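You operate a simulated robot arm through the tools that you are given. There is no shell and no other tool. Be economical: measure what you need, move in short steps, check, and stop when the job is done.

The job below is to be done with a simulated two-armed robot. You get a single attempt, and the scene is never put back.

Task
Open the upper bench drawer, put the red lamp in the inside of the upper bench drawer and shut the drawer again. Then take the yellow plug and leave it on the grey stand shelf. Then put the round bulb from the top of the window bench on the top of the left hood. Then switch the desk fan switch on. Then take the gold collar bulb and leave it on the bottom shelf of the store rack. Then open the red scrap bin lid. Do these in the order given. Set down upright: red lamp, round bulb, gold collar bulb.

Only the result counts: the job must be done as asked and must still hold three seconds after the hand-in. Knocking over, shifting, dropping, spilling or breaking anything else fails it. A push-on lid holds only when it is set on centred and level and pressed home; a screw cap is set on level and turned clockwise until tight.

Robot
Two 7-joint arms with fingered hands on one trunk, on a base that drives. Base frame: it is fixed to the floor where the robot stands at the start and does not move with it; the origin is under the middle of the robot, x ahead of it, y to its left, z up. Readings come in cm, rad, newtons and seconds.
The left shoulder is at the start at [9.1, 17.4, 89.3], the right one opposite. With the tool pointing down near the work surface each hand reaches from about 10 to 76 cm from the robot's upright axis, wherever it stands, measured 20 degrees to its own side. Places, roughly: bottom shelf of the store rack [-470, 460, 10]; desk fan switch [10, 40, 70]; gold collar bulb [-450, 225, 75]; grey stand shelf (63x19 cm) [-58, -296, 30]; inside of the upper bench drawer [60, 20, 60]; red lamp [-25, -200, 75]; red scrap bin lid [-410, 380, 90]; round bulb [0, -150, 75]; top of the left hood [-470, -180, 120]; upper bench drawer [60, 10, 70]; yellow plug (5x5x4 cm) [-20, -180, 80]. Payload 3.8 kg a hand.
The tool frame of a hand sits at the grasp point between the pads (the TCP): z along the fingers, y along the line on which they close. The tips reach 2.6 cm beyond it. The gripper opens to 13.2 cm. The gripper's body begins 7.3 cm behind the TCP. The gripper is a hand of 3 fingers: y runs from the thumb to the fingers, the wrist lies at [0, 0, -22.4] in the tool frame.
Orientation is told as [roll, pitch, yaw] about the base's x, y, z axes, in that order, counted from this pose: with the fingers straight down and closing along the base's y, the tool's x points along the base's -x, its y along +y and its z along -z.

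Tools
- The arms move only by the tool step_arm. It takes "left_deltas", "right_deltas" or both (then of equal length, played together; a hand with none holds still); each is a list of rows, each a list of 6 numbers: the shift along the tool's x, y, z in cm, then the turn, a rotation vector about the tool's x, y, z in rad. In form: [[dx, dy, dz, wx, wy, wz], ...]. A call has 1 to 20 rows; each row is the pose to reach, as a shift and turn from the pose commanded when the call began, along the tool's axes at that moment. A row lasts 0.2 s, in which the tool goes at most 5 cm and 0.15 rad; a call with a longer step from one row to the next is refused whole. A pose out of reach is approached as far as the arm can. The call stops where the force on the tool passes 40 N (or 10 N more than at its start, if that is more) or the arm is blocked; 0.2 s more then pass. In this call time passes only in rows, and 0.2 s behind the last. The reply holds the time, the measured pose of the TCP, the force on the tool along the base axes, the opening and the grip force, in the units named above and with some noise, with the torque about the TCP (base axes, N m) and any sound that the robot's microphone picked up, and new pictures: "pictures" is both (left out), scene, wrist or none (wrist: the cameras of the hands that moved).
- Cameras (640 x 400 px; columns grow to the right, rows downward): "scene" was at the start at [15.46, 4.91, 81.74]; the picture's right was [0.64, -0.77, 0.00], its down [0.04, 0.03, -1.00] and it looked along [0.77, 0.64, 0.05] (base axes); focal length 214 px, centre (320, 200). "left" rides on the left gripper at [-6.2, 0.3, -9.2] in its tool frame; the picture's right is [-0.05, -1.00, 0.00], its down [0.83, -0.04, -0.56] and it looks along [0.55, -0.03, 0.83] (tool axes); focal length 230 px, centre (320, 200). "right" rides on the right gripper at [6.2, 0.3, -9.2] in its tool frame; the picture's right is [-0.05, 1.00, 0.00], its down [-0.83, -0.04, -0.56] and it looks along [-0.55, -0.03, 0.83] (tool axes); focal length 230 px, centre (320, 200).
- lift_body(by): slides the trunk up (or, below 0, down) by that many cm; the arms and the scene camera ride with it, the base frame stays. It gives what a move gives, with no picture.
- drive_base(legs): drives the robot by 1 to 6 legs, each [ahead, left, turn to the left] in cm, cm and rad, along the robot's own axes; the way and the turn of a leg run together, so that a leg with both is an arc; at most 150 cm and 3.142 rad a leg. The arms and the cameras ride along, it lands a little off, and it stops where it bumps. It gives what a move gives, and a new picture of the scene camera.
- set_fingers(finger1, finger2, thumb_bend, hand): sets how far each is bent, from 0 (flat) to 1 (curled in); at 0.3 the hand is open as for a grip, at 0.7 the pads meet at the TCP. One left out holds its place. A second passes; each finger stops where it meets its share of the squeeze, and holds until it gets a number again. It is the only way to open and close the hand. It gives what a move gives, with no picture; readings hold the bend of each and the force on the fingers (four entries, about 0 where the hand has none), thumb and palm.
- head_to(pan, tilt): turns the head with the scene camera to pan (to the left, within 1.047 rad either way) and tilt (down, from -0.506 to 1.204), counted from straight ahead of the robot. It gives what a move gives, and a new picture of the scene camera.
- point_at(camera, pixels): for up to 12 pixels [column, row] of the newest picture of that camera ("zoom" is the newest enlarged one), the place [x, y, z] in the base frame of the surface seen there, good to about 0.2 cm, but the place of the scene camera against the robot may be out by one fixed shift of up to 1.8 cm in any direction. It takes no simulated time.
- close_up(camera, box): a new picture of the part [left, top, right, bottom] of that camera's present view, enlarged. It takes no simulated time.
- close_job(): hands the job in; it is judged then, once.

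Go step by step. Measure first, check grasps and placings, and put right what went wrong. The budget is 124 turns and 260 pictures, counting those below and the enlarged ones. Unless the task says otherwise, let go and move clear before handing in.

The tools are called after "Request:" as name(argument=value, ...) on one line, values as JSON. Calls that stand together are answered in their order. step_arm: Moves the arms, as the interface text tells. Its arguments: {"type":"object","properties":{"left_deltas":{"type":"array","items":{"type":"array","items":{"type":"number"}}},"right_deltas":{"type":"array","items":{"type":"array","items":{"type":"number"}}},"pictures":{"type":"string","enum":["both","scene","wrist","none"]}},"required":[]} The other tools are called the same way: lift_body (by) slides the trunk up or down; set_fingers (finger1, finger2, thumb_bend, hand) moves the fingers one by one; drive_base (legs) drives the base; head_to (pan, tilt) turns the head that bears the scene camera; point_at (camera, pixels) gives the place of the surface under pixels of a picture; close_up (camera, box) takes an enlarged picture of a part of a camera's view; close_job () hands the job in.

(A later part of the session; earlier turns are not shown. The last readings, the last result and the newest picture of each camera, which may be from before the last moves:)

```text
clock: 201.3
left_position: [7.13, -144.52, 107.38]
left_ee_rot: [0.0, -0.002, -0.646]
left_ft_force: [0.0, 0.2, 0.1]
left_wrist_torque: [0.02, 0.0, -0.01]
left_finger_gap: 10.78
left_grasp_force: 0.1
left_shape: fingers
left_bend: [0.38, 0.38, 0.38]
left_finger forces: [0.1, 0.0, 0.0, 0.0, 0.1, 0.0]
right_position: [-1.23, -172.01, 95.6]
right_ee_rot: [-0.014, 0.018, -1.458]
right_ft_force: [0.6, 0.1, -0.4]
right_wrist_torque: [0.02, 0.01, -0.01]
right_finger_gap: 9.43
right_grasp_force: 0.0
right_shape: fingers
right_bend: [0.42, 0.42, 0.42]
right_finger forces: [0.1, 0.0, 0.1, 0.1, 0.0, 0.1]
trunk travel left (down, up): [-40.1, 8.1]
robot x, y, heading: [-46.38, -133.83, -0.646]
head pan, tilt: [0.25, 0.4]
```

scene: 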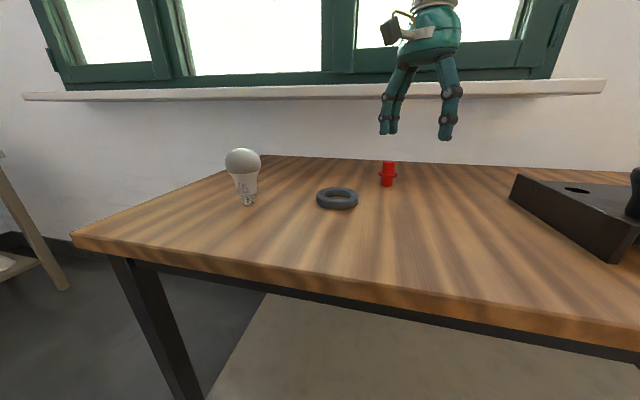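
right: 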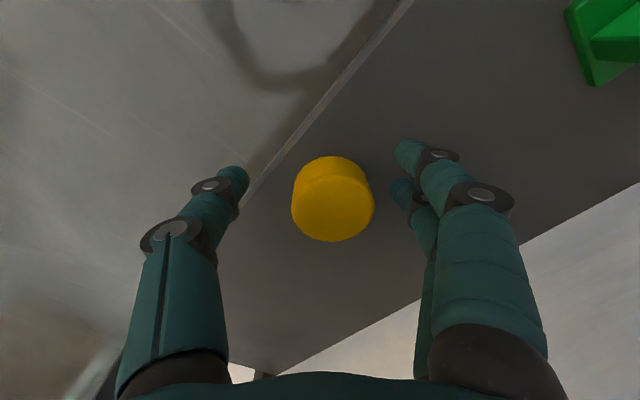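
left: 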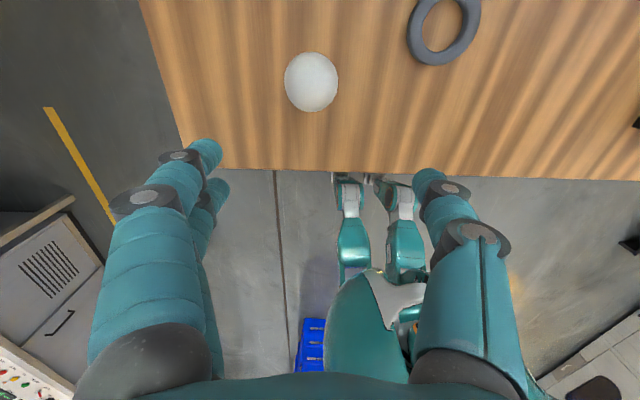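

The wrist camera sees the globe at (312,81). I'll measure it.

Request:
point_at(camera="left", pixels=[[312, 81], [289, 81], [335, 81], [312, 56], [312, 106], [360, 100]])

Request:
close_up(camera="scene", box=[190, 130, 310, 220])

Request:
point_at(camera="zoom", pixels=[[280, 110], [200, 150], [370, 150], [290, 200], [290, 280], [310, 370], [310, 395], [280, 85]])

```text
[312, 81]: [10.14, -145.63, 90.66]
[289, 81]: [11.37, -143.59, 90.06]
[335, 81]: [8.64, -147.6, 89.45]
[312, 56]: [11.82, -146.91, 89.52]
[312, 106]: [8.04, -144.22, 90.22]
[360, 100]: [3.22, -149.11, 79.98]
```

```text
4.44 times, centred on (250, 175) of scene
```

zoom: 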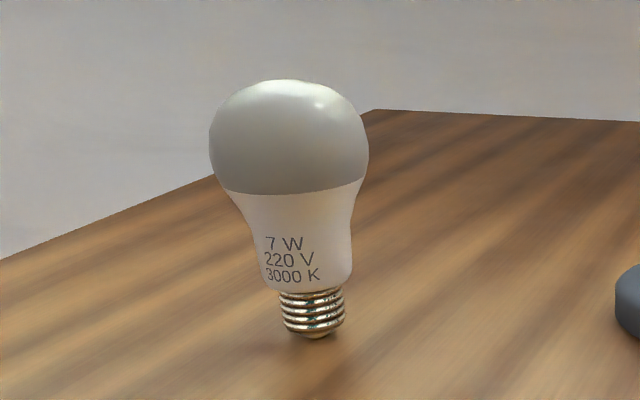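

```text
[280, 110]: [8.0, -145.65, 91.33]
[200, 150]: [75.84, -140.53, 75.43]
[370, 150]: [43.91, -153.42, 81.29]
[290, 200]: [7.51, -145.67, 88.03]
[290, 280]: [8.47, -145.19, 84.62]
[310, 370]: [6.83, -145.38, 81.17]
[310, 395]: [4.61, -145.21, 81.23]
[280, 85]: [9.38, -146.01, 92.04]
```

Globe centre [10.0,-145.6], top z 90.8. I'll centre over it and descend to z≈87.2.

Request:
step_arm(left_deltas=[[-2.94, 0.87, 0, 0, 0, 0], [-2.94, 0.87, 4, 0, 0, 0], [-2.94, 0.87, 8, 0, 0, 0], [-2.94, 0.87, 12, 0, 0, 0], [-2.94, 0.87, 16, 0, 0, 0], [-2.94, 0.87, 20.2, 0, 0, 0]], pictures="wrist")

```text
clock: 202.7
left_position: [9.85, -145.62, 87.16]
left_ee_rot: [-0.001, -0.001, -0.646]
left_ft_force: [-1.0, -0.2, -1.2]
left_wrist_torque: [0.04, -0.01, -0.02]
left_finger_gap: 10.78
left_grasp_force: 0.1
left_shape: fingers
left_bend: [0.38, 0.38, 0.38]
left_finger forces: [0.0, 0.0, 0.0, 0.0, 0.0, 0.0]
right_position: [-1.21, -171.93, 95.7]
right_ee_rot: [-0.013, 0.016, -1.458]
right_ft_force: [-0.5, 0.5, 0.2]
right_wrist_torque: [0.01, 0.0, -0.01]
right_finger_gap: 9.43
right_grasp_force: 0.1
right_shape: fingers
right_bend: [0.42, 0.42, 0.42]
right_finger forces: [0.0, 0.0, 0.1, 0.0, 0.0, 0.1]
trunk travel left (down, up): [-40.1, 8.1]
robot x, y, heading: [-46.3, -133.74, -0.643]
head pan, tilt: [0.25, 0.4]
```

left: 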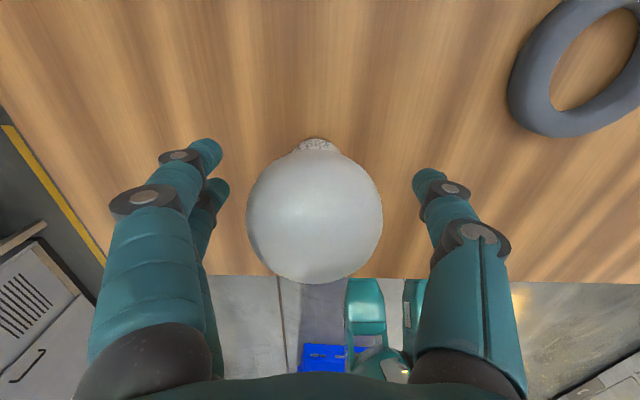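

The bulb is centred between the fingers. I'll close and lift.

Request:
set_fingers(hand="left", finger1=0.7, finger2=0.7, thumb_bend=0.7)

Request:
step_arm(left_deltas=[[0, 0, -1.5, 0, 0, 0], [0, 0, -4, 0, 0, 0], [0, 0, -8, 0, 0, 0], [0, 0, -12, 0, 0, 0], [0, 0, -16, 0, 0, 0]], pictures="both")

```text
clock: 203.7
left_position: [9.85, -145.47, 87.17]
left_ee_rot: [-0.003, -0.001, -0.645]
left_ft_force: [-0.4, -0.2, -0.1]
left_wrist_torque: [-0.04, -0.01, 0.01]
left_finger_gap: 3.29
left_grasp_force: 16.4
left_shape: fingers
left_bend: [0.62, 0.61, 0.65]
left_finger forces: [7.4, 8.8, 0.0, 0.0, 15.9, 0.1]
right_position: [-1.24, -171.93, 95.65]
right_ee_rot: [-0.014, 0.016, -1.458]
right_ft_force: [0.8, -1.4, 0.2]
right_wrist_torque: [0.03, 0.01, 0.0]
right_finger_gap: 9.43
right_grasp_force: 0.0
right_shape: fingers
right_bend: [0.42, 0.42, 0.42]
right_finger forces: [0.0, 0.0, 0.0, 0.0, 0.1, 0.0]
trunk travel left (down, up): [-40.1, 8.1]
robot x, y, heading: [-46.55, -133.45, -0.644]
head pan, tilt: [0.25, 0.4]
```

```text
clock: 204.9
left_position: [9.8, -145.67, 103.34]
left_ee_rot: [0.0, 0.0, -0.645]
left_ft_force: [0.0, -0.3, -0.4]
left_wrist_torque: [0.0, -0.04, 0.05]
left_finger_gap: 3.3
left_grasp_force: 16.8
left_shape: fingers
left_bend: [0.62, 0.61, 0.65]
left_finger forces: [7.4, 8.9, 0.0, 0.0, 15.8, 0.1]
right_position: [-1.34, -171.91, 95.85]
right_ee_rot: [-0.014, 0.014, -1.458]
right_ft_force: [0.3, -0.5, -0.2]
right_wrist_torque: [0.01, 0.0, 0.0]
right_finger_gap: 9.45
right_grasp_force: 0.0
right_shape: fingers
right_bend: [0.42, 0.42, 0.42]
right_finger forces: [0.0, 0.1, 0.0, 0.1, 0.0, 0.0]
trunk travel left (down, up): [-40.1, 8.1]
robot x, y, heading: [-46.09, -133.56, -0.647]
head pan, tilt: [0.25, 0.4]
```

scene: 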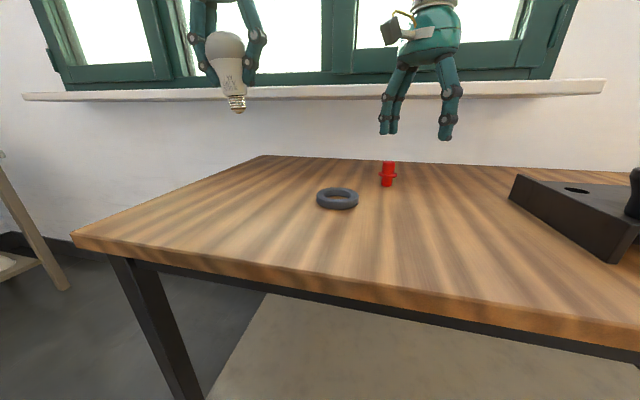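
left: 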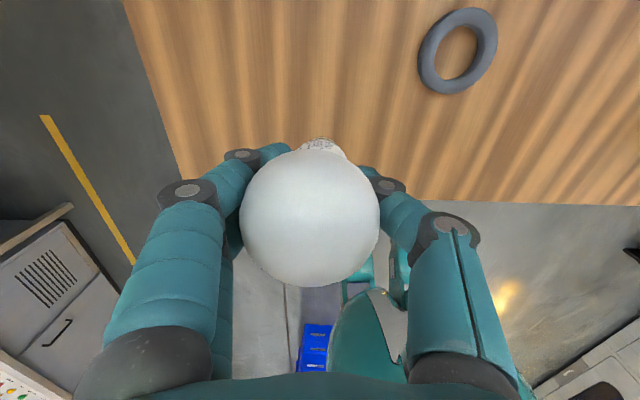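

The bulb is up and upright. I'll back off and turn toward the far side of the room to look for the left hood.

Request:
drive_base(legs=[[-65, 0, 0], [0, 0, -2.5]])

Request:
head_to(pan=0.0, tilt=0.1)

```text
clock: 214.4
left_position: [-149.44, -119.41, 103.16]
left_ee_rot: [-0.001, 0.0, -3.128]
left_ft_force: [-0.7, 0.9, -0.5]
left_wrist_torque: [0.01, -0.03, -0.01]
left_finger_gap: 3.26
left_grasp_force: 15.4
left_shape: fingers
left_bend: [0.62, 0.61, 0.65]
left_finger forces: [7.3, 8.5, 0.0, 0.0, 14.9, 0.1]
right_position: [-156.85, -91.73, 95.68]
right_ee_rot: [-0.012, 0.015, 2.342]
right_ft_force: [1.1, 0.4, -0.3]
right_wrist_torque: [-0.03, -0.01, 0.02]
right_finger_gap: 9.43
right_grasp_force: 0.0
right_shape: fingers
right_bend: [0.42, 0.42, 0.42]
right_finger forces: [0.1, 0.0, 0.0, 0.1, 0.0, 0.1]
trunk travel left (down, up): [-40.1, 8.1]
robot x, y, heading: [-97.93, -94.53, -3.128]
head pan, tilt: [0.25, 0.4]
```

scene: 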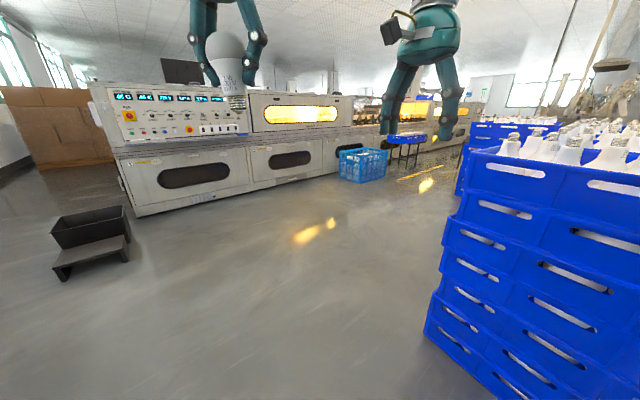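

```text
clock: 215.2
left_position: [-149.43, -119.34, 103.15]
left_ee_rot: [0.0, 0.001, -3.127]
left_ft_force: [0.0, -0.5, -1.0]
left_wrist_torque: [0.03, 0.02, 0.02]
left_finger_gap: 3.27
left_grasp_force: 15.1
left_shape: fingers
left_bend: [0.62, 0.61, 0.65]
left_finger forces: [7.3, 8.5, 0.0, 0.0, 15.0, 0.1]
right_position: [-156.99, -91.74, 95.62]
right_ee_rot: [-0.012, 0.017, 2.343]
right_ft_force: [-0.5, -0.3, 0.1]
right_wrist_torque: [-0.04, -0.01, 0.05]
right_finger_gap: 9.44
right_grasp_force: 0.0
right_shape: fingers
right_bend: [0.42, 0.42, 0.42]
right_finger forces: [0.1, 0.1, 0.0, 0.0, 0.0, 0.0]
trunk travel left (down, up): [-40.1, 8.1]
robot x, y, heading: [-98.4, -94.5, -3.126]
head pan, tilt: [0.0, 0.099]
```

scene: 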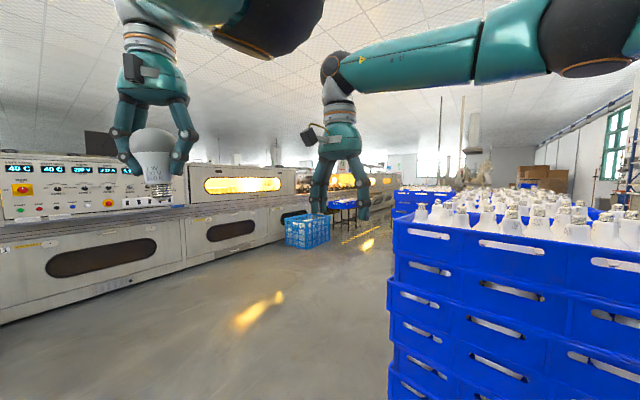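

A long oven line with hoods runs along the left; a tall blue crate stack is close at front-right. I'll measure candidate points on the oven hoods and the crates.

Request:
point_at(camera="scene", pixels=[[240, 168], [192, 168], [292, 170], [240, 205], [355, 180], [375, 180], [60, 190], [308, 235], [395, 240], [420, 230], [140, 260], [395, 380]])

Request:
close_up(camera="scene", box=[160, 130, 440, 270])

```text
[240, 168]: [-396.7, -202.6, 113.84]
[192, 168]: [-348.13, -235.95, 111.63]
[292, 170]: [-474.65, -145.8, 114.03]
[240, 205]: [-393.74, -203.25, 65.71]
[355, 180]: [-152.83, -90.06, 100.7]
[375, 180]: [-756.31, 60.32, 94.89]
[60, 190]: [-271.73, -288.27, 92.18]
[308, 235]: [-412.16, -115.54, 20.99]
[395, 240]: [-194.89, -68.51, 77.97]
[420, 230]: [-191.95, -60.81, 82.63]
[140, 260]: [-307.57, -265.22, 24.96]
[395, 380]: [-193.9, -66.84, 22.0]
```

```text
2.29 times, centred on (300, 200) of scene
```

zoom: 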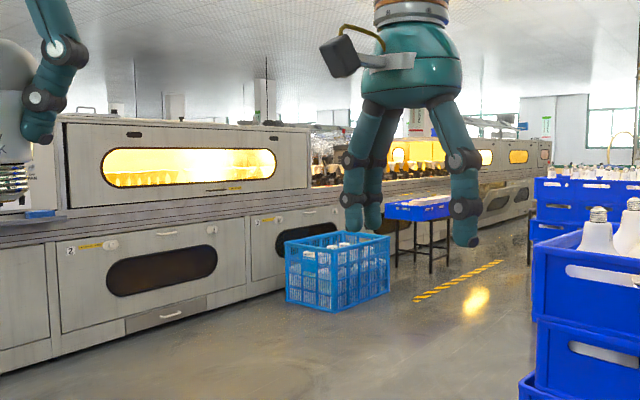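

The hood's front top edge runs from (-348,-236) to (-475,-146), z≈114–116. Before driving I need the floor obstacles: I'll look down-left for the black box and measure the light blue crate.

Request:
head_to(pan=0.2, tilt=0.45)

Request:
point_at(camera="scene", pixels=[[338, 160], [385, 155], [345, 185], [385, 178], [75, 215], [125, 225], [60, 275], [125, 262], [440, 300], [470, 150], [240, 120], [215, 195]])

```text
clock: 216.0
left_position: [-149.57, -119.43, 103.17]
left_ee_rot: [0.0, -0.001, -3.128]
left_ft_force: [0.4, -0.2, -1.6]
left_wrist_torque: [-0.02, 0.02, 0.01]
left_finger_gap: 3.29
left_grasp_force: 15.7
left_shape: fingers
left_bend: [0.62, 0.61, 0.65]
left_finger forces: [7.3, 8.5, 0.0, 0.1, 14.9, 0.0]
right_position: [-156.85, -91.78, 95.7]
right_ee_rot: [-0.015, 0.015, 2.342]
right_ft_force: [0.6, 0.0, -0.9]
right_wrist_torque: [0.02, -0.02, -0.01]
right_finger_gap: 9.42
right_grasp_force: 0.1
right_shape: fingers
right_bend: [0.42, 0.42, 0.42]
right_finger forces: [0.0, 0.0, 0.1, 0.0, 0.1, 0.0]
trunk travel left (down, up): [-40.1, 8.1]
robot x, y, heading: [-98.09, -94.71, -3.132]
head pan, tilt: [0.201, 0.45]
```

scene: 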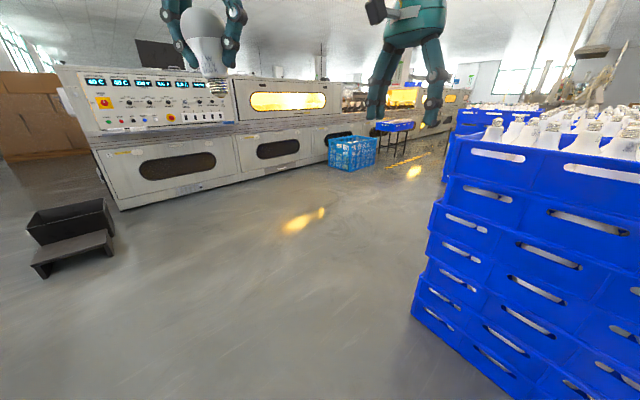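

```text
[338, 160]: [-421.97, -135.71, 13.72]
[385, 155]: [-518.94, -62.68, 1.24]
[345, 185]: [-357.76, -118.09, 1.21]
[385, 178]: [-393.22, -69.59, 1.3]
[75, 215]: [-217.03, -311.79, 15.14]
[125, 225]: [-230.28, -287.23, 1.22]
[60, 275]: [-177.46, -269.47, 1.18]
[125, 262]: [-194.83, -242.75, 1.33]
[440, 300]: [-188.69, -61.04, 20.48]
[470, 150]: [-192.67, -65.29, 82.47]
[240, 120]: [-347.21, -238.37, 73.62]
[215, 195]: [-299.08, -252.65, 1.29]
```

Route is clear of the black box (y<-240) and crate stack (y>-68) if I go along y≈-140. I'll drive there, then turn to face the hood squarely.

Request:
drive_base(legs=[[0, 45, 0], [150, 0, 0], [85, 0, 0], [0, 0, 0.94]])

Request:
lift_body(by=8)

Request:
head_to(pan=-0.3, tilt=0.2)

```text
clock: 234.1
left_position: [-343.21, -197.25, 103.07]
left_ee_rot: [-0.001, 0.001, -2.193]
left_ft_force: [-0.4, 0.3, -0.1]
left_wrist_torque: [0.03, 0.03, -0.02]
left_finger_gap: 3.24
left_grasp_force: 14.9
left_shape: fingers
left_bend: [0.62, 0.61, 0.65]
left_finger forces: [7.2, 8.4, 0.1, 0.0, 14.7, 0.0]
right_position: [-370.04, -186.95, 95.71]
right_ee_rot: [-0.014, 0.014, -3.005]
right_ft_force: [-0.1, -0.3, 0.3]
right_wrist_torque: [-0.01, 0.02, 0.01]
right_finger_gap: 9.44
right_grasp_force: 0.0
right_shape: fingers
right_bend: [0.42, 0.42, 0.42]
right_finger forces: [0.0, 0.0, 0.1, 0.0, 0.0, 0.0]
trunk travel left (down, up): [-40.1, 8.1]
robot x, y, heading: [-332.76, -141.06, -2.193]
head pan, tilt: [0.201, 0.45]
```

scene: 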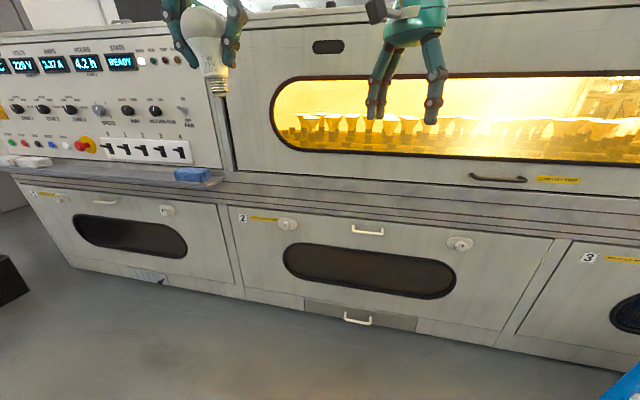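

```text
clock: 235.2
left_position: [-343.31, -197.29, 110.99]
left_ee_rot: [0.001, 0.005, -2.192]
left_ft_force: [-0.6, 0.4, -0.9]
left_wrist_torque: [0.0, -0.01, -0.02]
left_finger_gap: 3.2
left_grasp_force: 15.7
left_shape: fingers
left_bend: [0.62, 0.61, 0.65]
left_finger forces: [7.5, 8.3, 0.1, 0.0, 14.6, 0.1]
right_position: [-368.94, -185.5, 114.55]
right_ee_rot: [0.123, -0.115, -3.012]
right_ft_force: [-0.6, -1.0, -0.8]
right_wrist_torque: [0.05, -0.04, 0.03]
right_finger_gap: 9.43
right_grasp_force: 0.1
right_shape: fingers
right_bend: [0.42, 0.42, 0.42]
right_finger forces: [0.0, 0.0, 0.0, 0.0, 0.0, 0.0]
trunk travel left (down, up): [-48.1, 0.1]
robot x, y, heading: [-332.63, -140.99, -2.194]
head pan, tilt: [0.201, 0.45]
```

```text
clock: 236.2
left_position: [-343.31, -197.3, 111.22]
left_ee_rot: [0.0, -0.001, -2.192]
left_ft_force: [0.1, -0.1, -0.7]
left_wrist_torque: [-0.02, -0.01, 0.02]
left_finger_gap: 3.24
left_grasp_force: 16.0
left_shape: fingers
left_bend: [0.62, 0.61, 0.65]
left_finger forces: [7.3, 8.4, 0.0, 0.0, 14.6, 0.0]
right_position: [-368.93, -185.34, 114.91]
right_ee_rot: [0.127, -0.116, -3.013]
right_ft_force: [-1.3, -0.2, -0.5]
right_wrist_torque: [-0.03, 0.01, 0.01]
right_finger_gap: 9.45
right_grasp_force: 0.0
right_shape: fingers
right_bend: [0.42, 0.42, 0.42]
right_finger forces: [0.0, 0.0, 0.0, 0.0, 0.1, 0.1]
trunk travel left (down, up): [-48.1, 0.1]
robot x, y, heading: [-332.82, -140.82, -2.194]
head pan, tilt: [-0.3, 0.201]
```

scene: 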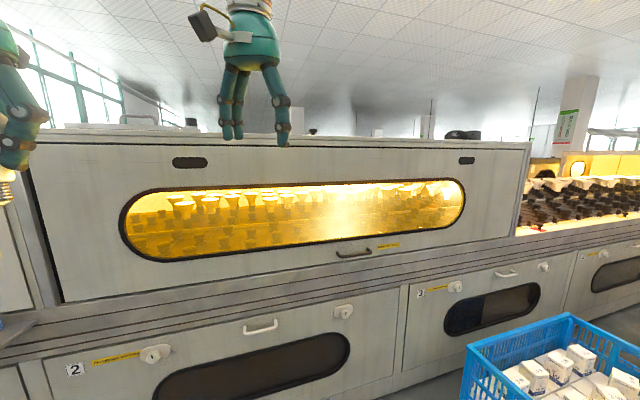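

The hood's front top edge runs along row ~140, and I see small fittings on top at (138,120), (312,132), (462,133). I'll measure the edge and the crate, and raise the left arm.

Request:
point_at(camera="scene", pixels=[[60, 146], [200, 146], [350, 146], [510, 148], [140, 127], [312, 134], [465, 136], [300, 139], [480, 345], [567, 320], [60, 310], [300, 270]])

Request:
step_arm(left_deltas=[[0, 0, -4, 0, 0, 0], [0, 0, -8, 0, 0, 0], [0, 0, -12, 0, 0, 0], [0, 0, -16, 0, 0, 0], [0, 0, -20, 0, 0, 0]], pictures="none")

```text
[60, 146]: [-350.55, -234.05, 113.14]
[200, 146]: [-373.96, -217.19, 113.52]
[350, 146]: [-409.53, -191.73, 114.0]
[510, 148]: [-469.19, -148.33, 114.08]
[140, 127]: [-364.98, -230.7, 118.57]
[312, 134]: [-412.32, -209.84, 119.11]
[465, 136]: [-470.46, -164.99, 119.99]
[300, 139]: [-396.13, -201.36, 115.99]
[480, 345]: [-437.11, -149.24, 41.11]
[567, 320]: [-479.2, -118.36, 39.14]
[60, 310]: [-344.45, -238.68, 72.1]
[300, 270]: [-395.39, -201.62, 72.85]
```

```text
clock: 237.4
left_position: [-343.35, -197.13, 131.3]
left_ee_rot: [0.0, -0.001, -2.19]
left_ft_force: [0.1, 0.3, -1.0]
left_wrist_torque: [-0.02, 0.01, 0.0]
left_finger_gap: 3.23
left_grasp_force: 15.1
left_shape: fingers
left_bend: [0.62, 0.61, 0.65]
left_finger forces: [7.5, 8.6, 0.1, 0.0, 14.6, 0.0]
right_position: [-368.82, -185.4, 114.91]
right_ee_rot: [0.129, -0.12, -3.011]
right_ft_force: [0.5, 0.2, -0.3]
right_wrist_torque: [0.02, 0.02, -0.02]
right_finger_gap: 9.43
right_grasp_force: 0.0
right_shape: fingers
right_bend: [0.42, 0.42, 0.42]
right_finger forces: [0.0, 0.0, 0.0, 0.0, 0.0, 0.0]
trunk travel left (down, up): [-48.1, 0.1]
robot x, y, heading: [-332.57, -140.94, -2.196]
head pan, tilt: [-0.3, 0.201]
```

The top is at z≈115. The right hand (z 115) would hit the hood front when I drive in, so I'll raise it 14 cm first.

Request:
step_arm(right_deltas=[[2, 0, -3, 0, 0, 0], [4, 0, -6, 0, 0, 0], [6, 0, -9, 0, 0, 0], [8, 0, -12, 0, 0, 0], [8, 0, -15, 0, 0, 0]], left_deltas=[[-2, 0, 0, 0, 0, 0], [-4, 0, 0, 0, 0, 0], [-6, 0, 0, 0, 0, 0], [-8, 0, 0, 0, 0, 0], [-8, 0, 0, 0, 0, 0]], pictures="wrist")

```text
clock: 238.6
left_position: [-345.43, -200.76, 129.93]
left_ee_rot: [0.001, -0.002, -2.192]
left_ft_force: [0.4, 0.1, -0.3]
left_wrist_torque: [-0.02, -0.01, 0.01]
left_finger_gap: 3.25
left_grasp_force: 15.2
left_shape: fingers
left_bend: [0.62, 0.61, 0.65]
left_finger forces: [7.6, 8.6, 0.0, 0.0, 14.5, 0.0]
left hand out of reach, approached as far as the arm can: row 2, 3, 4, 5
right_position: [-359.51, -182.31, 128.7]
right_ee_rot: [0.127, -0.116, -3.013]
right_ft_force: [0.0, -0.3, -0.3]
right_wrist_torque: [-0.02, 0.0, 0.02]
right_finger_gap: 9.41
right_grasp_force: 0.1
right_shape: fingers
right_bend: [0.42, 0.42, 0.42]
right_finger forces: [0.0, 0.0, 0.0, 0.0, 0.0, 0.0]
trunk travel left (down, up): [-48.1, 0.1]
robot x, y, heading: [-332.75, -141.15, -2.19]
head pan, tilt: [-0.3, 0.201]
```

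right: 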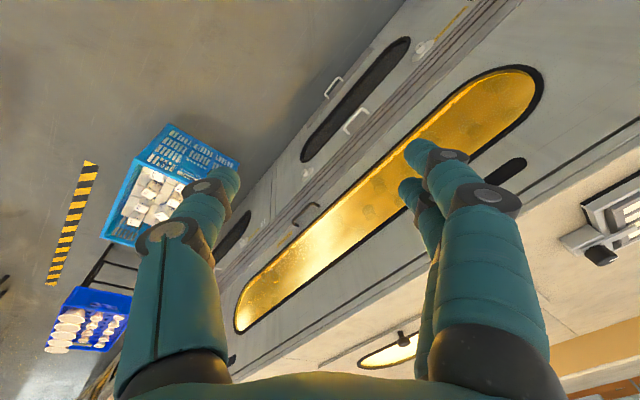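
left: 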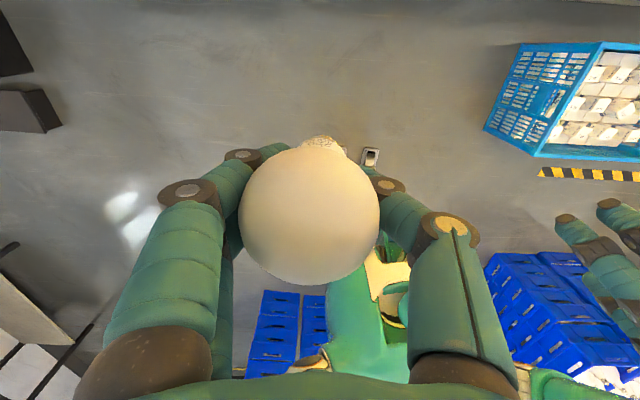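

The right wrist camera sees the hood's top: a bracket at (610,230) and a small window at (395,350). I'll measure the top surface and those fittings.

Request:
point_at(camera="right", pixels=[[560, 240], [600, 150], [480, 280], [560, 280], [600, 255], [575, 235], [390, 350], [400, 335], [330, 330], [540, 350], [310, 350], [570, 300]])

Request:
close_up(camera="right", box=[300, 130, 640, 400])

```text
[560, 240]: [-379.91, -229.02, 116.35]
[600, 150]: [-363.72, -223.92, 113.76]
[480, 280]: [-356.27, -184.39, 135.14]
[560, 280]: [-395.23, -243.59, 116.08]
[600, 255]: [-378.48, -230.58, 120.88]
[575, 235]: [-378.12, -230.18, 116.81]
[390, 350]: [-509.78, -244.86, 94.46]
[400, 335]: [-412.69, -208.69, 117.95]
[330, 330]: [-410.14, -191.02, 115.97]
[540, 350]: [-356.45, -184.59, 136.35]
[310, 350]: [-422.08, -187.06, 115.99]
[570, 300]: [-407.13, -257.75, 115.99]
```

```text
1.48 times, centred on (470, 265) of right
```

zoom: 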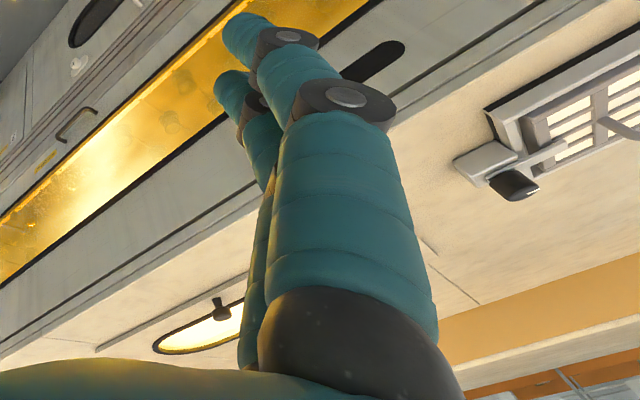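

Hood top is z≈116 with free space between the bracket (-378,-230) and the knob (-412,-209). I'll drive so the bulb is over about [-392.5,-219].

Request:
drive_base(legs=[[0, -27.7, 0], [42.3, 0, 0]])

Request:
step_arm(left_deltas=[[0, 0, 0, 0, 0, 0]], pictures="wrist")

```text
clock: 243.8
left_position: [-392.74, -218.64, 130.03]
left_ee_rot: [0.001, -0.002, -2.197]
left_ft_force: [0.7, 0.1, -0.5]
left_wrist_torque: [-0.01, 0.01, 0.01]
left_finger_gap: 3.24
left_grasp_force: 15.6
left_shape: fingers
left_bend: [0.62, 0.61, 0.65]
left_finger forces: [7.5, 8.4, 0.0, 0.1, 14.5, 0.0]
right_position: [-406.72, -200.17, 128.85]
right_ee_rot: [0.128, -0.117, -3.015]
right_ft_force: [0.5, 0.0, -0.5]
right_wrist_torque: [0.01, 0.0, -0.05]
right_finger_gap: 9.44
right_grasp_force: 0.0
right_shape: fingers
right_bend: [0.42, 0.42, 0.42]
right_finger forces: [0.0, 0.1, 0.0, 0.0, 0.0, 0.1]
trunk travel left (down, up): [-48.1, 0.1]
robot x, y, heading: [-380.07, -159.1, -2.198]
head pan, tilt: [-0.3, 0.201]
```

scene: 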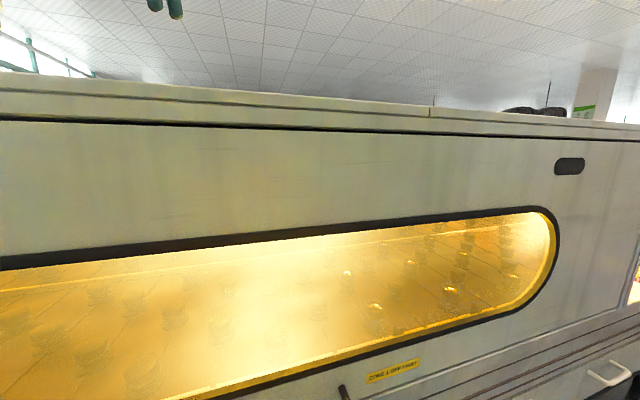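

```text
clock: 244.2
left_position: [-392.73, -218.75, 130.02]
left_ee_rot: [0.0, -0.002, -2.196]
left_ft_force: [0.5, -0.3, -0.8]
left_wrist_torque: [-0.02, 0.03, -0.02]
left_finger_gap: 3.25
left_grasp_force: 15.9
left_shape: fingers
left_bend: [0.62, 0.61, 0.65]
left_finger forces: [7.6, 8.5, 0.0, 0.0, 14.6, 0.0]
right_position: [-406.65, -200.17, 128.68]
right_ee_rot: [0.127, -0.117, -3.015]
right_ft_force: [0.3, -0.5, -0.3]
right_wrist_torque: [-0.01, -0.04, 0.0]
right_finger_gap: 9.44
right_grasp_force: 0.1
right_shape: fingers
right_bend: [0.42, 0.42, 0.42]
right_finger forces: [0.0, 0.0, 0.0, 0.1, 0.1, 0.0]
trunk travel left (down, up): [-48.1, 0.1]
robot x, y, heading: [-379.55, -159.29, -2.194]
head pan, tilt: [-0.3, 0.201]
```

left: 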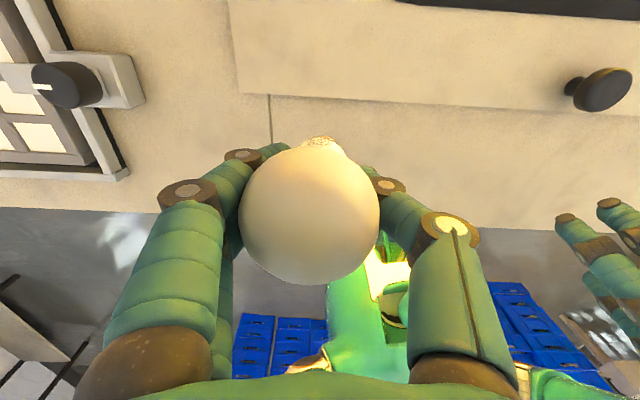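

The bulb hangs over the hood; there's a seam and a panel near (270,100)–(560,130). I'll measure the surface height around the bulb base.

Request:
point_at(camera="left", pixels=[[220, 140], [400, 150], [350, 115], [255, 110], [350, 90], [250, 60], [420, 200], [240, 200], [500, 215], [450, 120], [130, 190], [318, 138]])

```text
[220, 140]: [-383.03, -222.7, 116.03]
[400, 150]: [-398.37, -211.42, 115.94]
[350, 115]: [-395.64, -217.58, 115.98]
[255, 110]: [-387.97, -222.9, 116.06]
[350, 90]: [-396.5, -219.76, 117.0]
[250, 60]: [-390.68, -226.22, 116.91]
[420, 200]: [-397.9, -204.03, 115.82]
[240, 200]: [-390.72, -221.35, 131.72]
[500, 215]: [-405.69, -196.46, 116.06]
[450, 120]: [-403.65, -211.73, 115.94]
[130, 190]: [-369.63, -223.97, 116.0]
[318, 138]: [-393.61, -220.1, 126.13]
```

A panel 1 cm higher starts about 2 cm beyond the bulb's spot. I'll move back 4.5 cm to the flat strip at z 116 and lower to just above it.

Request:
step_arm(left_deltas=[[2.5, 0, 0, 0, 0, 0], [4.5, 0, 1, 0, 0, 0], [4.5, 0, 3.5, 0, 0, 0], [4.5, 0, 5.2, 0, 0, 0], [4.5, 0, 6, 0, 0, 0]], pictures="wrist")

```text
clock: 245.4
left_position: [-390.12, -215.03, 123.88]
left_ee_rot: [0.002, -0.002, -2.196]
left_ft_force: [0.2, 0.5, -0.4]
left_wrist_torque: [-0.04, 0.0, -0.01]
left_finger_gap: 3.25
left_grasp_force: 15.1
left_shape: fingers
left_bend: [0.62, 0.61, 0.65]
left_finger forces: [7.4, 8.4, 0.1, 0.1, 14.3, 0.0]
right_position: [-406.64, -200.34, 128.69]
right_ee_rot: [0.127, -0.117, -3.016]
right_ft_force: [0.1, -0.3, 0.2]
right_wrist_torque: [-0.04, 0.05, 0.01]
right_finger_gap: 9.45
right_grasp_force: 0.0
right_shape: fingers
right_bend: [0.42, 0.42, 0.42]
right_finger forces: [0.1, 0.0, 0.0, 0.0, 0.0, 0.0]
trunk travel left (down, up): [-48.1, 0.1]
robot x, y, heading: [-379.5, -158.81, -2.195]
head pan, tilt: [-0.3, 0.201]
```

left: 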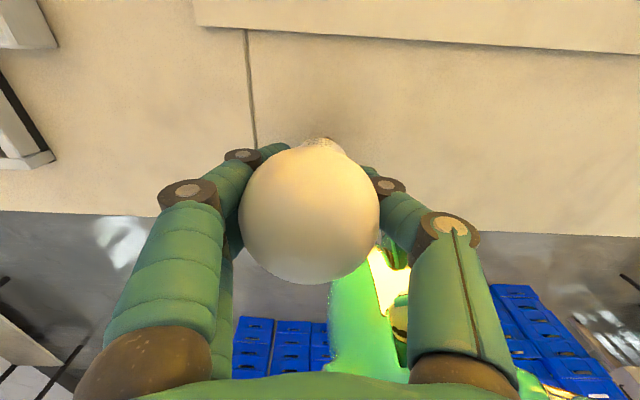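

Good spot, 7 cm inside the front edge. I'll ease down with force watching.

Request:
step_arm(left_deltas=[[0, 0, 0.3, 0, 0, 0], [0, 0, 0.6, 0, 0, 0], [0, 0, 0.8, 0, 0, 0]], pictures="none")

```text
clock: 246.2
left_position: [-390.05, -215.2, 123.25]
left_ee_rot: [-0.001, 0.0, -2.195]
left_ft_force: [0.0, 0.2, -0.4]
left_wrist_torque: [0.0, 0.01, 0.02]
left_finger_gap: 3.24
left_grasp_force: 14.9
left_shape: fingers
left_bend: [0.62, 0.61, 0.65]
left_finger forces: [7.5, 8.4, 0.0, 0.0, 14.2, 0.0]
right_position: [-406.7, -200.22, 128.68]
right_ee_rot: [0.127, -0.117, -3.016]
right_ft_force: [-0.3, 0.1, 0.0]
right_wrist_torque: [-0.03, -0.01, -0.01]
right_finger_gap: 9.45
right_grasp_force: 0.0
right_shape: fingers
right_bend: [0.42, 0.42, 0.42]
right_finger forces: [0.0, 0.1, 0.1, 0.0, 0.0, 0.1]
trunk travel left (down, up): [-48.1, 0.1]
robot x, y, heading: [-379.95, -158.78, -2.198]
head pan, tilt: [-0.3, 0.201]
```

Request:
step_arm(left_deltas=[[0, 0, 0.2, 0, 0, 0], [0, 0, 0.35, 0, 0, 0], [0, 0, 0.45, 0, 0, 0]], pictures="none")

```text
clock: 247.0
left_position: [-390.0, -215.0, 122.9]
left_ee_rot: [0.001, -0.004, -2.196]
left_ft_force: [-1.3, 0.0, 9.1]
left_wrist_torque: [-0.07, -0.08, -0.02]
left_finger_gap: 3.18
left_grasp_force: 16.0
left_shape: fingers
left_bend: [0.62, 0.62, 0.66]
left_finger forces: [7.6, 8.2, 0.0, 0.0, 15.2, 0.1]
right_position: [-406.76, -200.09, 128.86]
right_ee_rot: [0.13, -0.118, -3.014]
right_ft_force: [-0.1, -0.2, 0.4]
right_wrist_torque: [-0.04, -0.01, 0.01]
right_finger_gap: 9.39
right_grasp_force: 0.2
right_shape: fingers
right_bend: [0.42, 0.42, 0.42]
right_finger forces: [0.0, 0.0, 0.0, 0.0, 0.1, 0.0]
trunk travel left (down, up): [-48.1, 0.1]
robot x, y, heading: [-379.77, -159.06, -2.194]
head pan, tilt: [-0.3, 0.201]
```

Contact at 9 N. I'll release in two stages and check that the bulb stands.

Request:
set_fingers(hand="left", finger1=0.56, finger2=0.56, thumb_bend=0.57)

Request:
set_fingers(hand="left", finger1=0.38, finger2=0.38, thumb_bend=0.38)

Request:
step_arm(left_deltas=[[0, 0, -1.5, 0, 0, 0], [0, 0, -4, 0, 0, 0], [0, 0, -7, 0, 0, 0], [0, 0, -10, 0, 0, 0]], pictures="wrist")

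```text
clock: 248.0
left_position: [-390.17, -215.02, 122.79]
left_ee_rot: [0.001, -0.001, -2.196]
left_ft_force: [0.0, 0.3, 0.2]
left_wrist_torque: [-0.01, 0.02, 0.0]
left_finger_gap: 4.7
left_grasp_force: 0.0
left_shape: fingers
left_bend: [0.56, 0.56, 0.56]
left_finger forces: [0.0, 0.0, 0.0, 0.0, 0.1, 0.0]
right_position: [-406.82, -200.26, 128.6]
right_ee_rot: [0.128, -0.118, -3.015]
right_ft_force: [-0.1, -0.1, 0.1]
right_wrist_torque: [0.0, 0.0, -0.05]
right_finger_gap: 9.42
right_grasp_force: 0.1
right_shape: fingers
right_bend: [0.42, 0.42, 0.42]
right_finger forces: [0.0, 0.1, 0.1, 0.0, 0.0, 0.1]
trunk travel left (down, up): [-48.1, 0.1]
robot x, y, heading: [-379.89, -159.31, -2.195]
head pan, tilt: [-0.3, 0.201]
```

```text
clock: 249.0
left_position: [-390.09, -215.05, 122.75]
left_ee_rot: [-0.001, 0.0, -2.196]
left_ft_force: [0.4, 0.3, 0.4]
left_wrist_torque: [0.03, 0.02, 0.02]
left_finger_gap: 10.78
left_grasp_force: 0.1
left_shape: fingers
left_bend: [0.38, 0.38, 0.38]
left_finger forces: [0.0, 0.0, 0.1, 0.0, 0.0, 0.1]
right_position: [-406.65, -200.37, 128.71]
right_ee_rot: [0.128, -0.118, -3.015]
right_ft_force: [0.1, 0.3, 0.7]
right_wrist_torque: [0.04, 0.0, -0.02]
right_finger_gap: 9.39
right_grasp_force: 0.1
right_shape: fingers
right_bend: [0.42, 0.42, 0.42]
right_finger forces: [0.0, 0.1, 0.0, 0.0, 0.0, 0.0]
trunk travel left (down, up): [-48.1, 0.1]
robot x, y, heading: [-379.53, -159.07, -2.194]
head pan, tilt: [-0.3, 0.201]
```

```text
clock: 250.0
left_position: [-390.24, -214.96, 132.76]
left_ee_rot: [0.001, -0.003, -2.195]
left_ft_force: [0.0, -0.2, 0.0]
left_wrist_torque: [0.02, -0.01, -0.02]
left_finger_gap: 10.76
left_grasp_force: 0.0
left_shape: fingers
left_bend: [0.38, 0.38, 0.38]
left_finger forces: [0.0, 0.1, 0.1, 0.0, 0.0, 0.1]
right_position: [-406.7, -200.13, 128.78]
right_ee_rot: [0.127, -0.12, -3.013]
right_ft_force: [0.7, -0.3, 0.6]
right_wrist_torque: [0.03, 0.01, 0.01]
right_finger_gap: 9.44
right_grasp_force: 0.1
right_shape: fingers
right_bend: [0.42, 0.42, 0.42]
right_finger forces: [0.0, 0.1, 0.1, 0.0, 0.1, 0.0]
trunk travel left (down, up): [-48.1, 0.1]
robot x, y, heading: [-380.02, -158.92, -2.196]
head pan, tilt: [-0.3, 0.201]
```

left: 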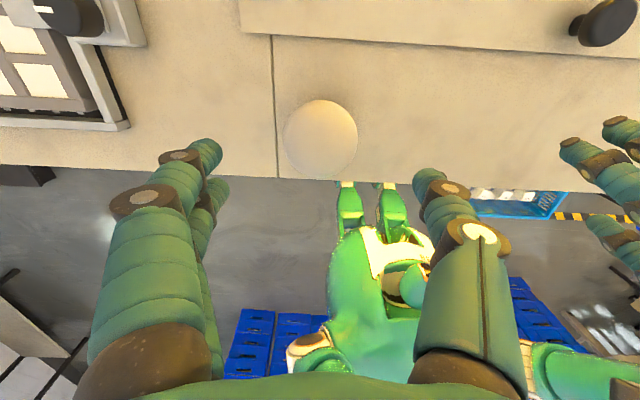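

The bulb stands upright at (321,138), and the hand is clear above it. Next is the fan switch: I'll back off, swing round and drive back along y≈-130 to face the control panel.

Request:
drive_base(legs=[[-60, 0, 0], [0, 0, 2.195], [120, -15, 0], [120, -13, 0], [0, 0, 0.944], [110, -12, 0]])

Request:
lift_body(by=-18)

Request:
head_to(pan=0.25, tilt=0.4)

```text
clock: 277.6
left_position: [-23.92, 1.8, 132.82]
left_ee_rot: [0.0, 0.0, 0.961]
left_ft_force: [0.3, -0.2, -0.5]
left_wrist_torque: [-0.02, 0.0, 0.02]
left_finger_gap: 10.78
left_grasp_force: 0.0
left_shape: fingers
left_bend: [0.38, 0.38, 0.38]
left_finger forces: [0.0, 0.0, 0.0, 0.1, 0.0, 0.0]
right_position: [-7.21, -12.88, 128.71]
right_ee_rot: [0.126, -0.118, 0.144]
right_ft_force: [-0.6, 0.3, 1.0]
right_wrist_torque: [-0.02, 0.0, -0.01]
right_finger_gap: 9.43
right_grasp_force: 0.1
right_shape: fingers
right_bend: [0.42, 0.42, 0.42]
right_finger forces: [0.0, 0.0, 0.0, 0.1, 0.0, 0.0]
trunk travel left (down, up): [-48.1, 0.1]
robot x, y, heading: [-33.32, -54.2, 0.963]
head pan, tilt: [-0.3, 0.201]
```

scene: 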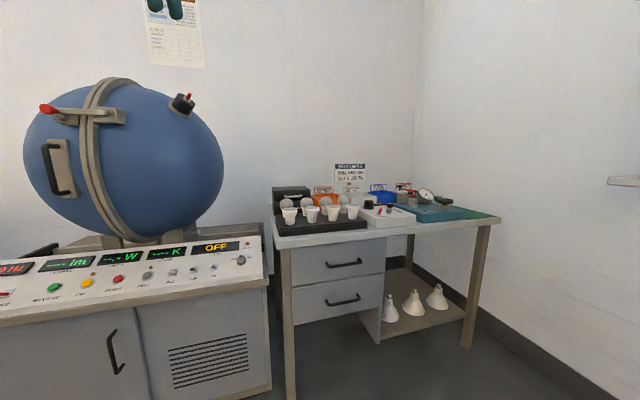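

```text
clock: 279.6
left_position: [-23.78, 2.0, 114.37]
left_ee_rot: [0.0, 0.009, 0.961]
left_ft_force: [-0.7, -0.2, -0.2]
left_wrist_torque: [-0.02, -0.02, 0.01]
left_finger_gap: 10.78
left_grasp_force: 0.1
left_shape: fingers
left_bend: [0.38, 0.38, 0.38]
left_finger forces: [0.1, 0.1, 0.0, 0.0, 0.0, 0.0]
right_position: [-7.25, -12.78, 110.74]
right_ee_rot: [0.129, -0.115, 0.143]
right_ft_force: [1.3, 0.7, 0.5]
right_wrist_torque: [0.0, 0.03, -0.01]
right_finger_gap: 9.43
right_grasp_force: 0.0
right_shape: fingers
right_bend: [0.42, 0.42, 0.42]
right_finger forces: [0.0, 0.1, 0.0, 0.0, 0.1, 0.0]
trunk travel left (down, up): [-30.1, 18.1]
robot x, y, heading: [-33.11, -53.91, 0.959]
head pan, tilt: [-0.3, 0.201]
```

```text
clock: 280.6
left_position: [-23.78, 2.08, 114.3]
left_ee_rot: [0.002, 0.008, 0.96]
left_ft_force: [-0.4, 0.1, -0.2]
left_wrist_torque: [-0.01, 0.05, 0.01]
left_finger_gap: 10.78
left_grasp_force: 0.0
left_shape: fingers
left_bend: [0.38, 0.38, 0.38]
left_finger forces: [0.1, 0.1, 0.0, 0.0, 0.0, 0.0]
right_position: [-7.11, -12.66, 110.63]
right_ee_rot: [0.127, -0.117, 0.145]
right_ft_force: [-0.2, -0.3, -0.2]
right_wrist_torque: [0.01, 0.03, -0.01]
right_finger_gap: 9.42
right_grasp_force: 0.0
right_shape: fingers
right_bend: [0.42, 0.42, 0.42]
right_finger forces: [0.1, 0.0, 0.0, 0.1, 0.1, 0.0]
trunk travel left (down, up): [-30.1, 18.1]
robot x, y, heading: [-33.29, -54.8, 0.963]
head pan, tilt: [0.25, 0.4]
```

scene: 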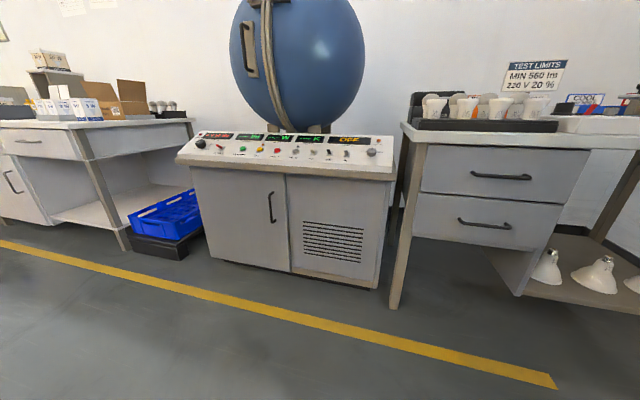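

The panel is in view; the sphere overhangs behind it, so I'll use the right hand with forward-pitched fingers as with the drawer. First a close look at the FAN lever and its 3D lean.

Request:
close_up(camera="scene", box=[285, 128, 395, 168])

Request:
point_at(camera="zoom", pixels=[[257, 135], [265, 145], [272, 150], [262, 165], [250, 150], [290, 150], [300, 190], [250, 190], [350, 190], [180, 150], [345, 150]])

```text
5.82 times, centred on (340, 148) of scene
```

zoom: 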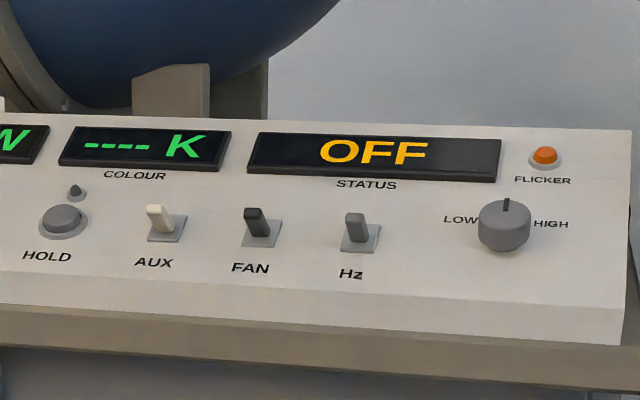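

```text
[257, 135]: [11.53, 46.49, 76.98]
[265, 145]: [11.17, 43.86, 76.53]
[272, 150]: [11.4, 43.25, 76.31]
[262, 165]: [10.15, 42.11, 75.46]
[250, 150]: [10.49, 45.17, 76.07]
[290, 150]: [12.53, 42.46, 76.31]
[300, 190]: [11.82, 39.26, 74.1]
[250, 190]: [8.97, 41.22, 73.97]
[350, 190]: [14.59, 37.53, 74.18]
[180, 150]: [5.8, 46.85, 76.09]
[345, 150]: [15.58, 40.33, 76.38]
```

FAN lever is at zoom (254,215) on its plate (262,235). I'll measure points along the rod and the panel around it to get its lean.

Request:
point_at(camera="zoom", pixels=[[256, 210], [252, 216], [256, 224], [260, 232], [262, 243], [276, 238], [230, 235], [300, 235], [254, 195], [258, 255], [354, 216], [360, 245]])

Request:
close_up(camera="scene", box=[318, 160, 342, 175])

```text
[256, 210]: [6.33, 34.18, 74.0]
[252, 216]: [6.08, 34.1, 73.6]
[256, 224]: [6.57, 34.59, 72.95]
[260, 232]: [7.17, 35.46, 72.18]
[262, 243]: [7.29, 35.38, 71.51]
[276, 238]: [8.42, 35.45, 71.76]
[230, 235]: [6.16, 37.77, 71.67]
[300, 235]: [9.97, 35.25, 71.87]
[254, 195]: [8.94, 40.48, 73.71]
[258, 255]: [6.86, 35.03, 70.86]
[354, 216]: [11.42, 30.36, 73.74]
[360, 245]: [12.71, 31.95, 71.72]
```

```text
16.00 times, centred on (330, 168) of scene
```

zoom: 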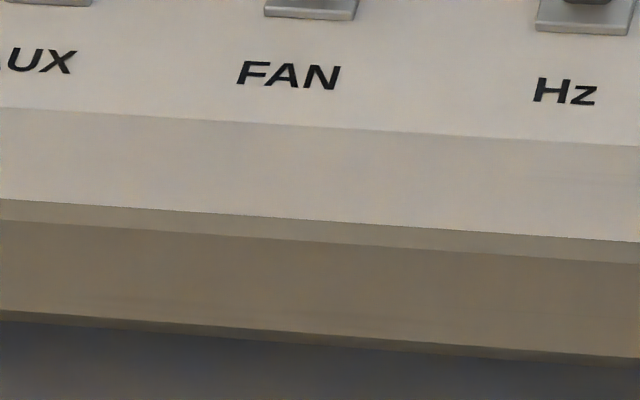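

The lever's tip leans toward me (down) relative to the panel normal, so "on" is up: push the tip away, +f. I'll lower the trunk slightly and bring the right hand to the forward-pitched fist pose used on the drawer.

Request:
lift_body(by=-4)

Request:
set_fingers(hand="right", finger1=0.73, finger2=0.73, thumb_bend=0.73)

Request:
step_arm(right_deltas=[[-1.2, -1, 3.3, 0.06, 0.055, 0], [-2.4, -2, 6.5, 0.127, 0.117, 0], [-3.6, -3, 9.8, 0.127, 0.117, 0], [-4.8, -4, 13, 0.127, 0.117, 0], [-6, -5, 16.3, 0.127, 0.117, 0], [-7.2, -6, 19.6, 0.06, 0.05, 0], [-8.4, -7, 22.8, -0.03, -0.04, 0], [-9.6, -8, 26.1, -0.12, -0.13, 0], [-10.4, -8.7, 28.5, -0.22, -0.22, 0], [-11.2, -9.4, 30.5, -0.31, -0.31, 0], [-12, -10, 32, -0.4, -0.4, 0], [-12, -10, 32.6, -0.5, -0.49, 0], [-12, -10, 32.6, -0.59, -0.58, 0]], pictures="none")

```text
clock: 281.4
left_position: [-23.36, 2.92, 108.95]
left_ee_rot: [0.003, 0.036, 0.961]
left_ft_force: [0.0, -0.3, -0.2]
left_wrist_torque: [0.03, -0.01, 0.03]
left_finger_gap: 10.75
left_grasp_force: 0.0
left_shape: fingers
left_bend: [0.38, 0.38, 0.38]
left_finger forces: [0.1, 0.0, 0.0, 0.0, 0.0, 0.0]
right_position: [-7.3, -12.83, 106.74]
right_ee_rot: [0.129, -0.116, 0.144]
right_ft_force: [-0.2, 0.1, -0.2]
right_wrist_torque: [0.02, -0.02, 0.02]
right_finger_gap: 9.42
right_grasp_force: 0.1
right_shape: fingers
right_bend: [0.42, 0.42, 0.42]
right_finger forces: [0.0, 0.1, 0.0, 0.0, 0.0, 0.0]
trunk travel left (down, up): [-26.1, 22.1]
robot x, y, heading: [-33.55, -54.54, 0.965]
head pan, tilt: [0.25, 0.4]
```

```text
clock: 282.4
left_position: [-23.2, 2.99, 108.99]
left_ee_rot: [0.002, 0.037, 0.959]
left_ft_force: [-0.5, 1.1, 0.1]
left_wrist_torque: [0.0, -0.01, -0.04]
left_finger_gap: 10.75
left_grasp_force: 0.2
left_shape: fingers
left_bend: [0.38, 0.38, 0.38]
left_finger forces: [0.0, 0.0, 0.0, 0.0, 0.0, 0.0]
right_position: [-7.22, -12.78, 106.64]
right_ee_rot: [0.127, -0.115, 0.143]
right_ft_force: [0.5, -0.5, 0.5]
right_wrist_torque: [0.04, -0.03, 0.04]
right_finger_gap: 0.01
right_grasp_force: 0.0
right_shape: fingers
right_bend: [0.72, 0.72, 0.72]
right_finger forces: [0.1, 0.1, 0.0, 0.1, 0.1, 0.1]
trunk travel left (down, up): [-26.1, 22.1]
robot x, y, heading: [-33.46, -54.13, 0.964]
head pan, tilt: [0.25, 0.4]
```

```text
clock: 285.2
left_position: [-23.16, 2.95, 108.98]
left_ee_rot: [0.003, 0.037, 0.961]
left_ft_force: [-0.3, 0.1, -0.2]
left_wrist_torque: [-0.01, 0.01, -0.03]
left_finger_gap: 10.78
left_grasp_force: 0.0
left_shape: fingers
left_bend: [0.38, 0.38, 0.38]
left_finger forces: [0.0, 0.0, 0.1, 0.0, 0.0, 0.0]
right_position: [9.23, -16.18, 74.78]
right_ee_rot: [0.843, -0.625, -0.14]
right_ft_force: [0.6, -0.3, -0.6]
right_wrist_torque: [0.02, -0.01, 0.0]
right_finger_gap: 0.03
right_grasp_force: 0.1
right_shape: fingers
right_bend: [0.72, 0.72, 0.72]
right_finger forces: [0.1, 0.0, 0.0, 0.0, 0.0, 0.0]
trunk travel left (down, up): [-26.1, 22.1]
robot x, y, heading: [-33.35, -54.36, 0.962]
head pan, tilt: [0.25, 0.4]
```

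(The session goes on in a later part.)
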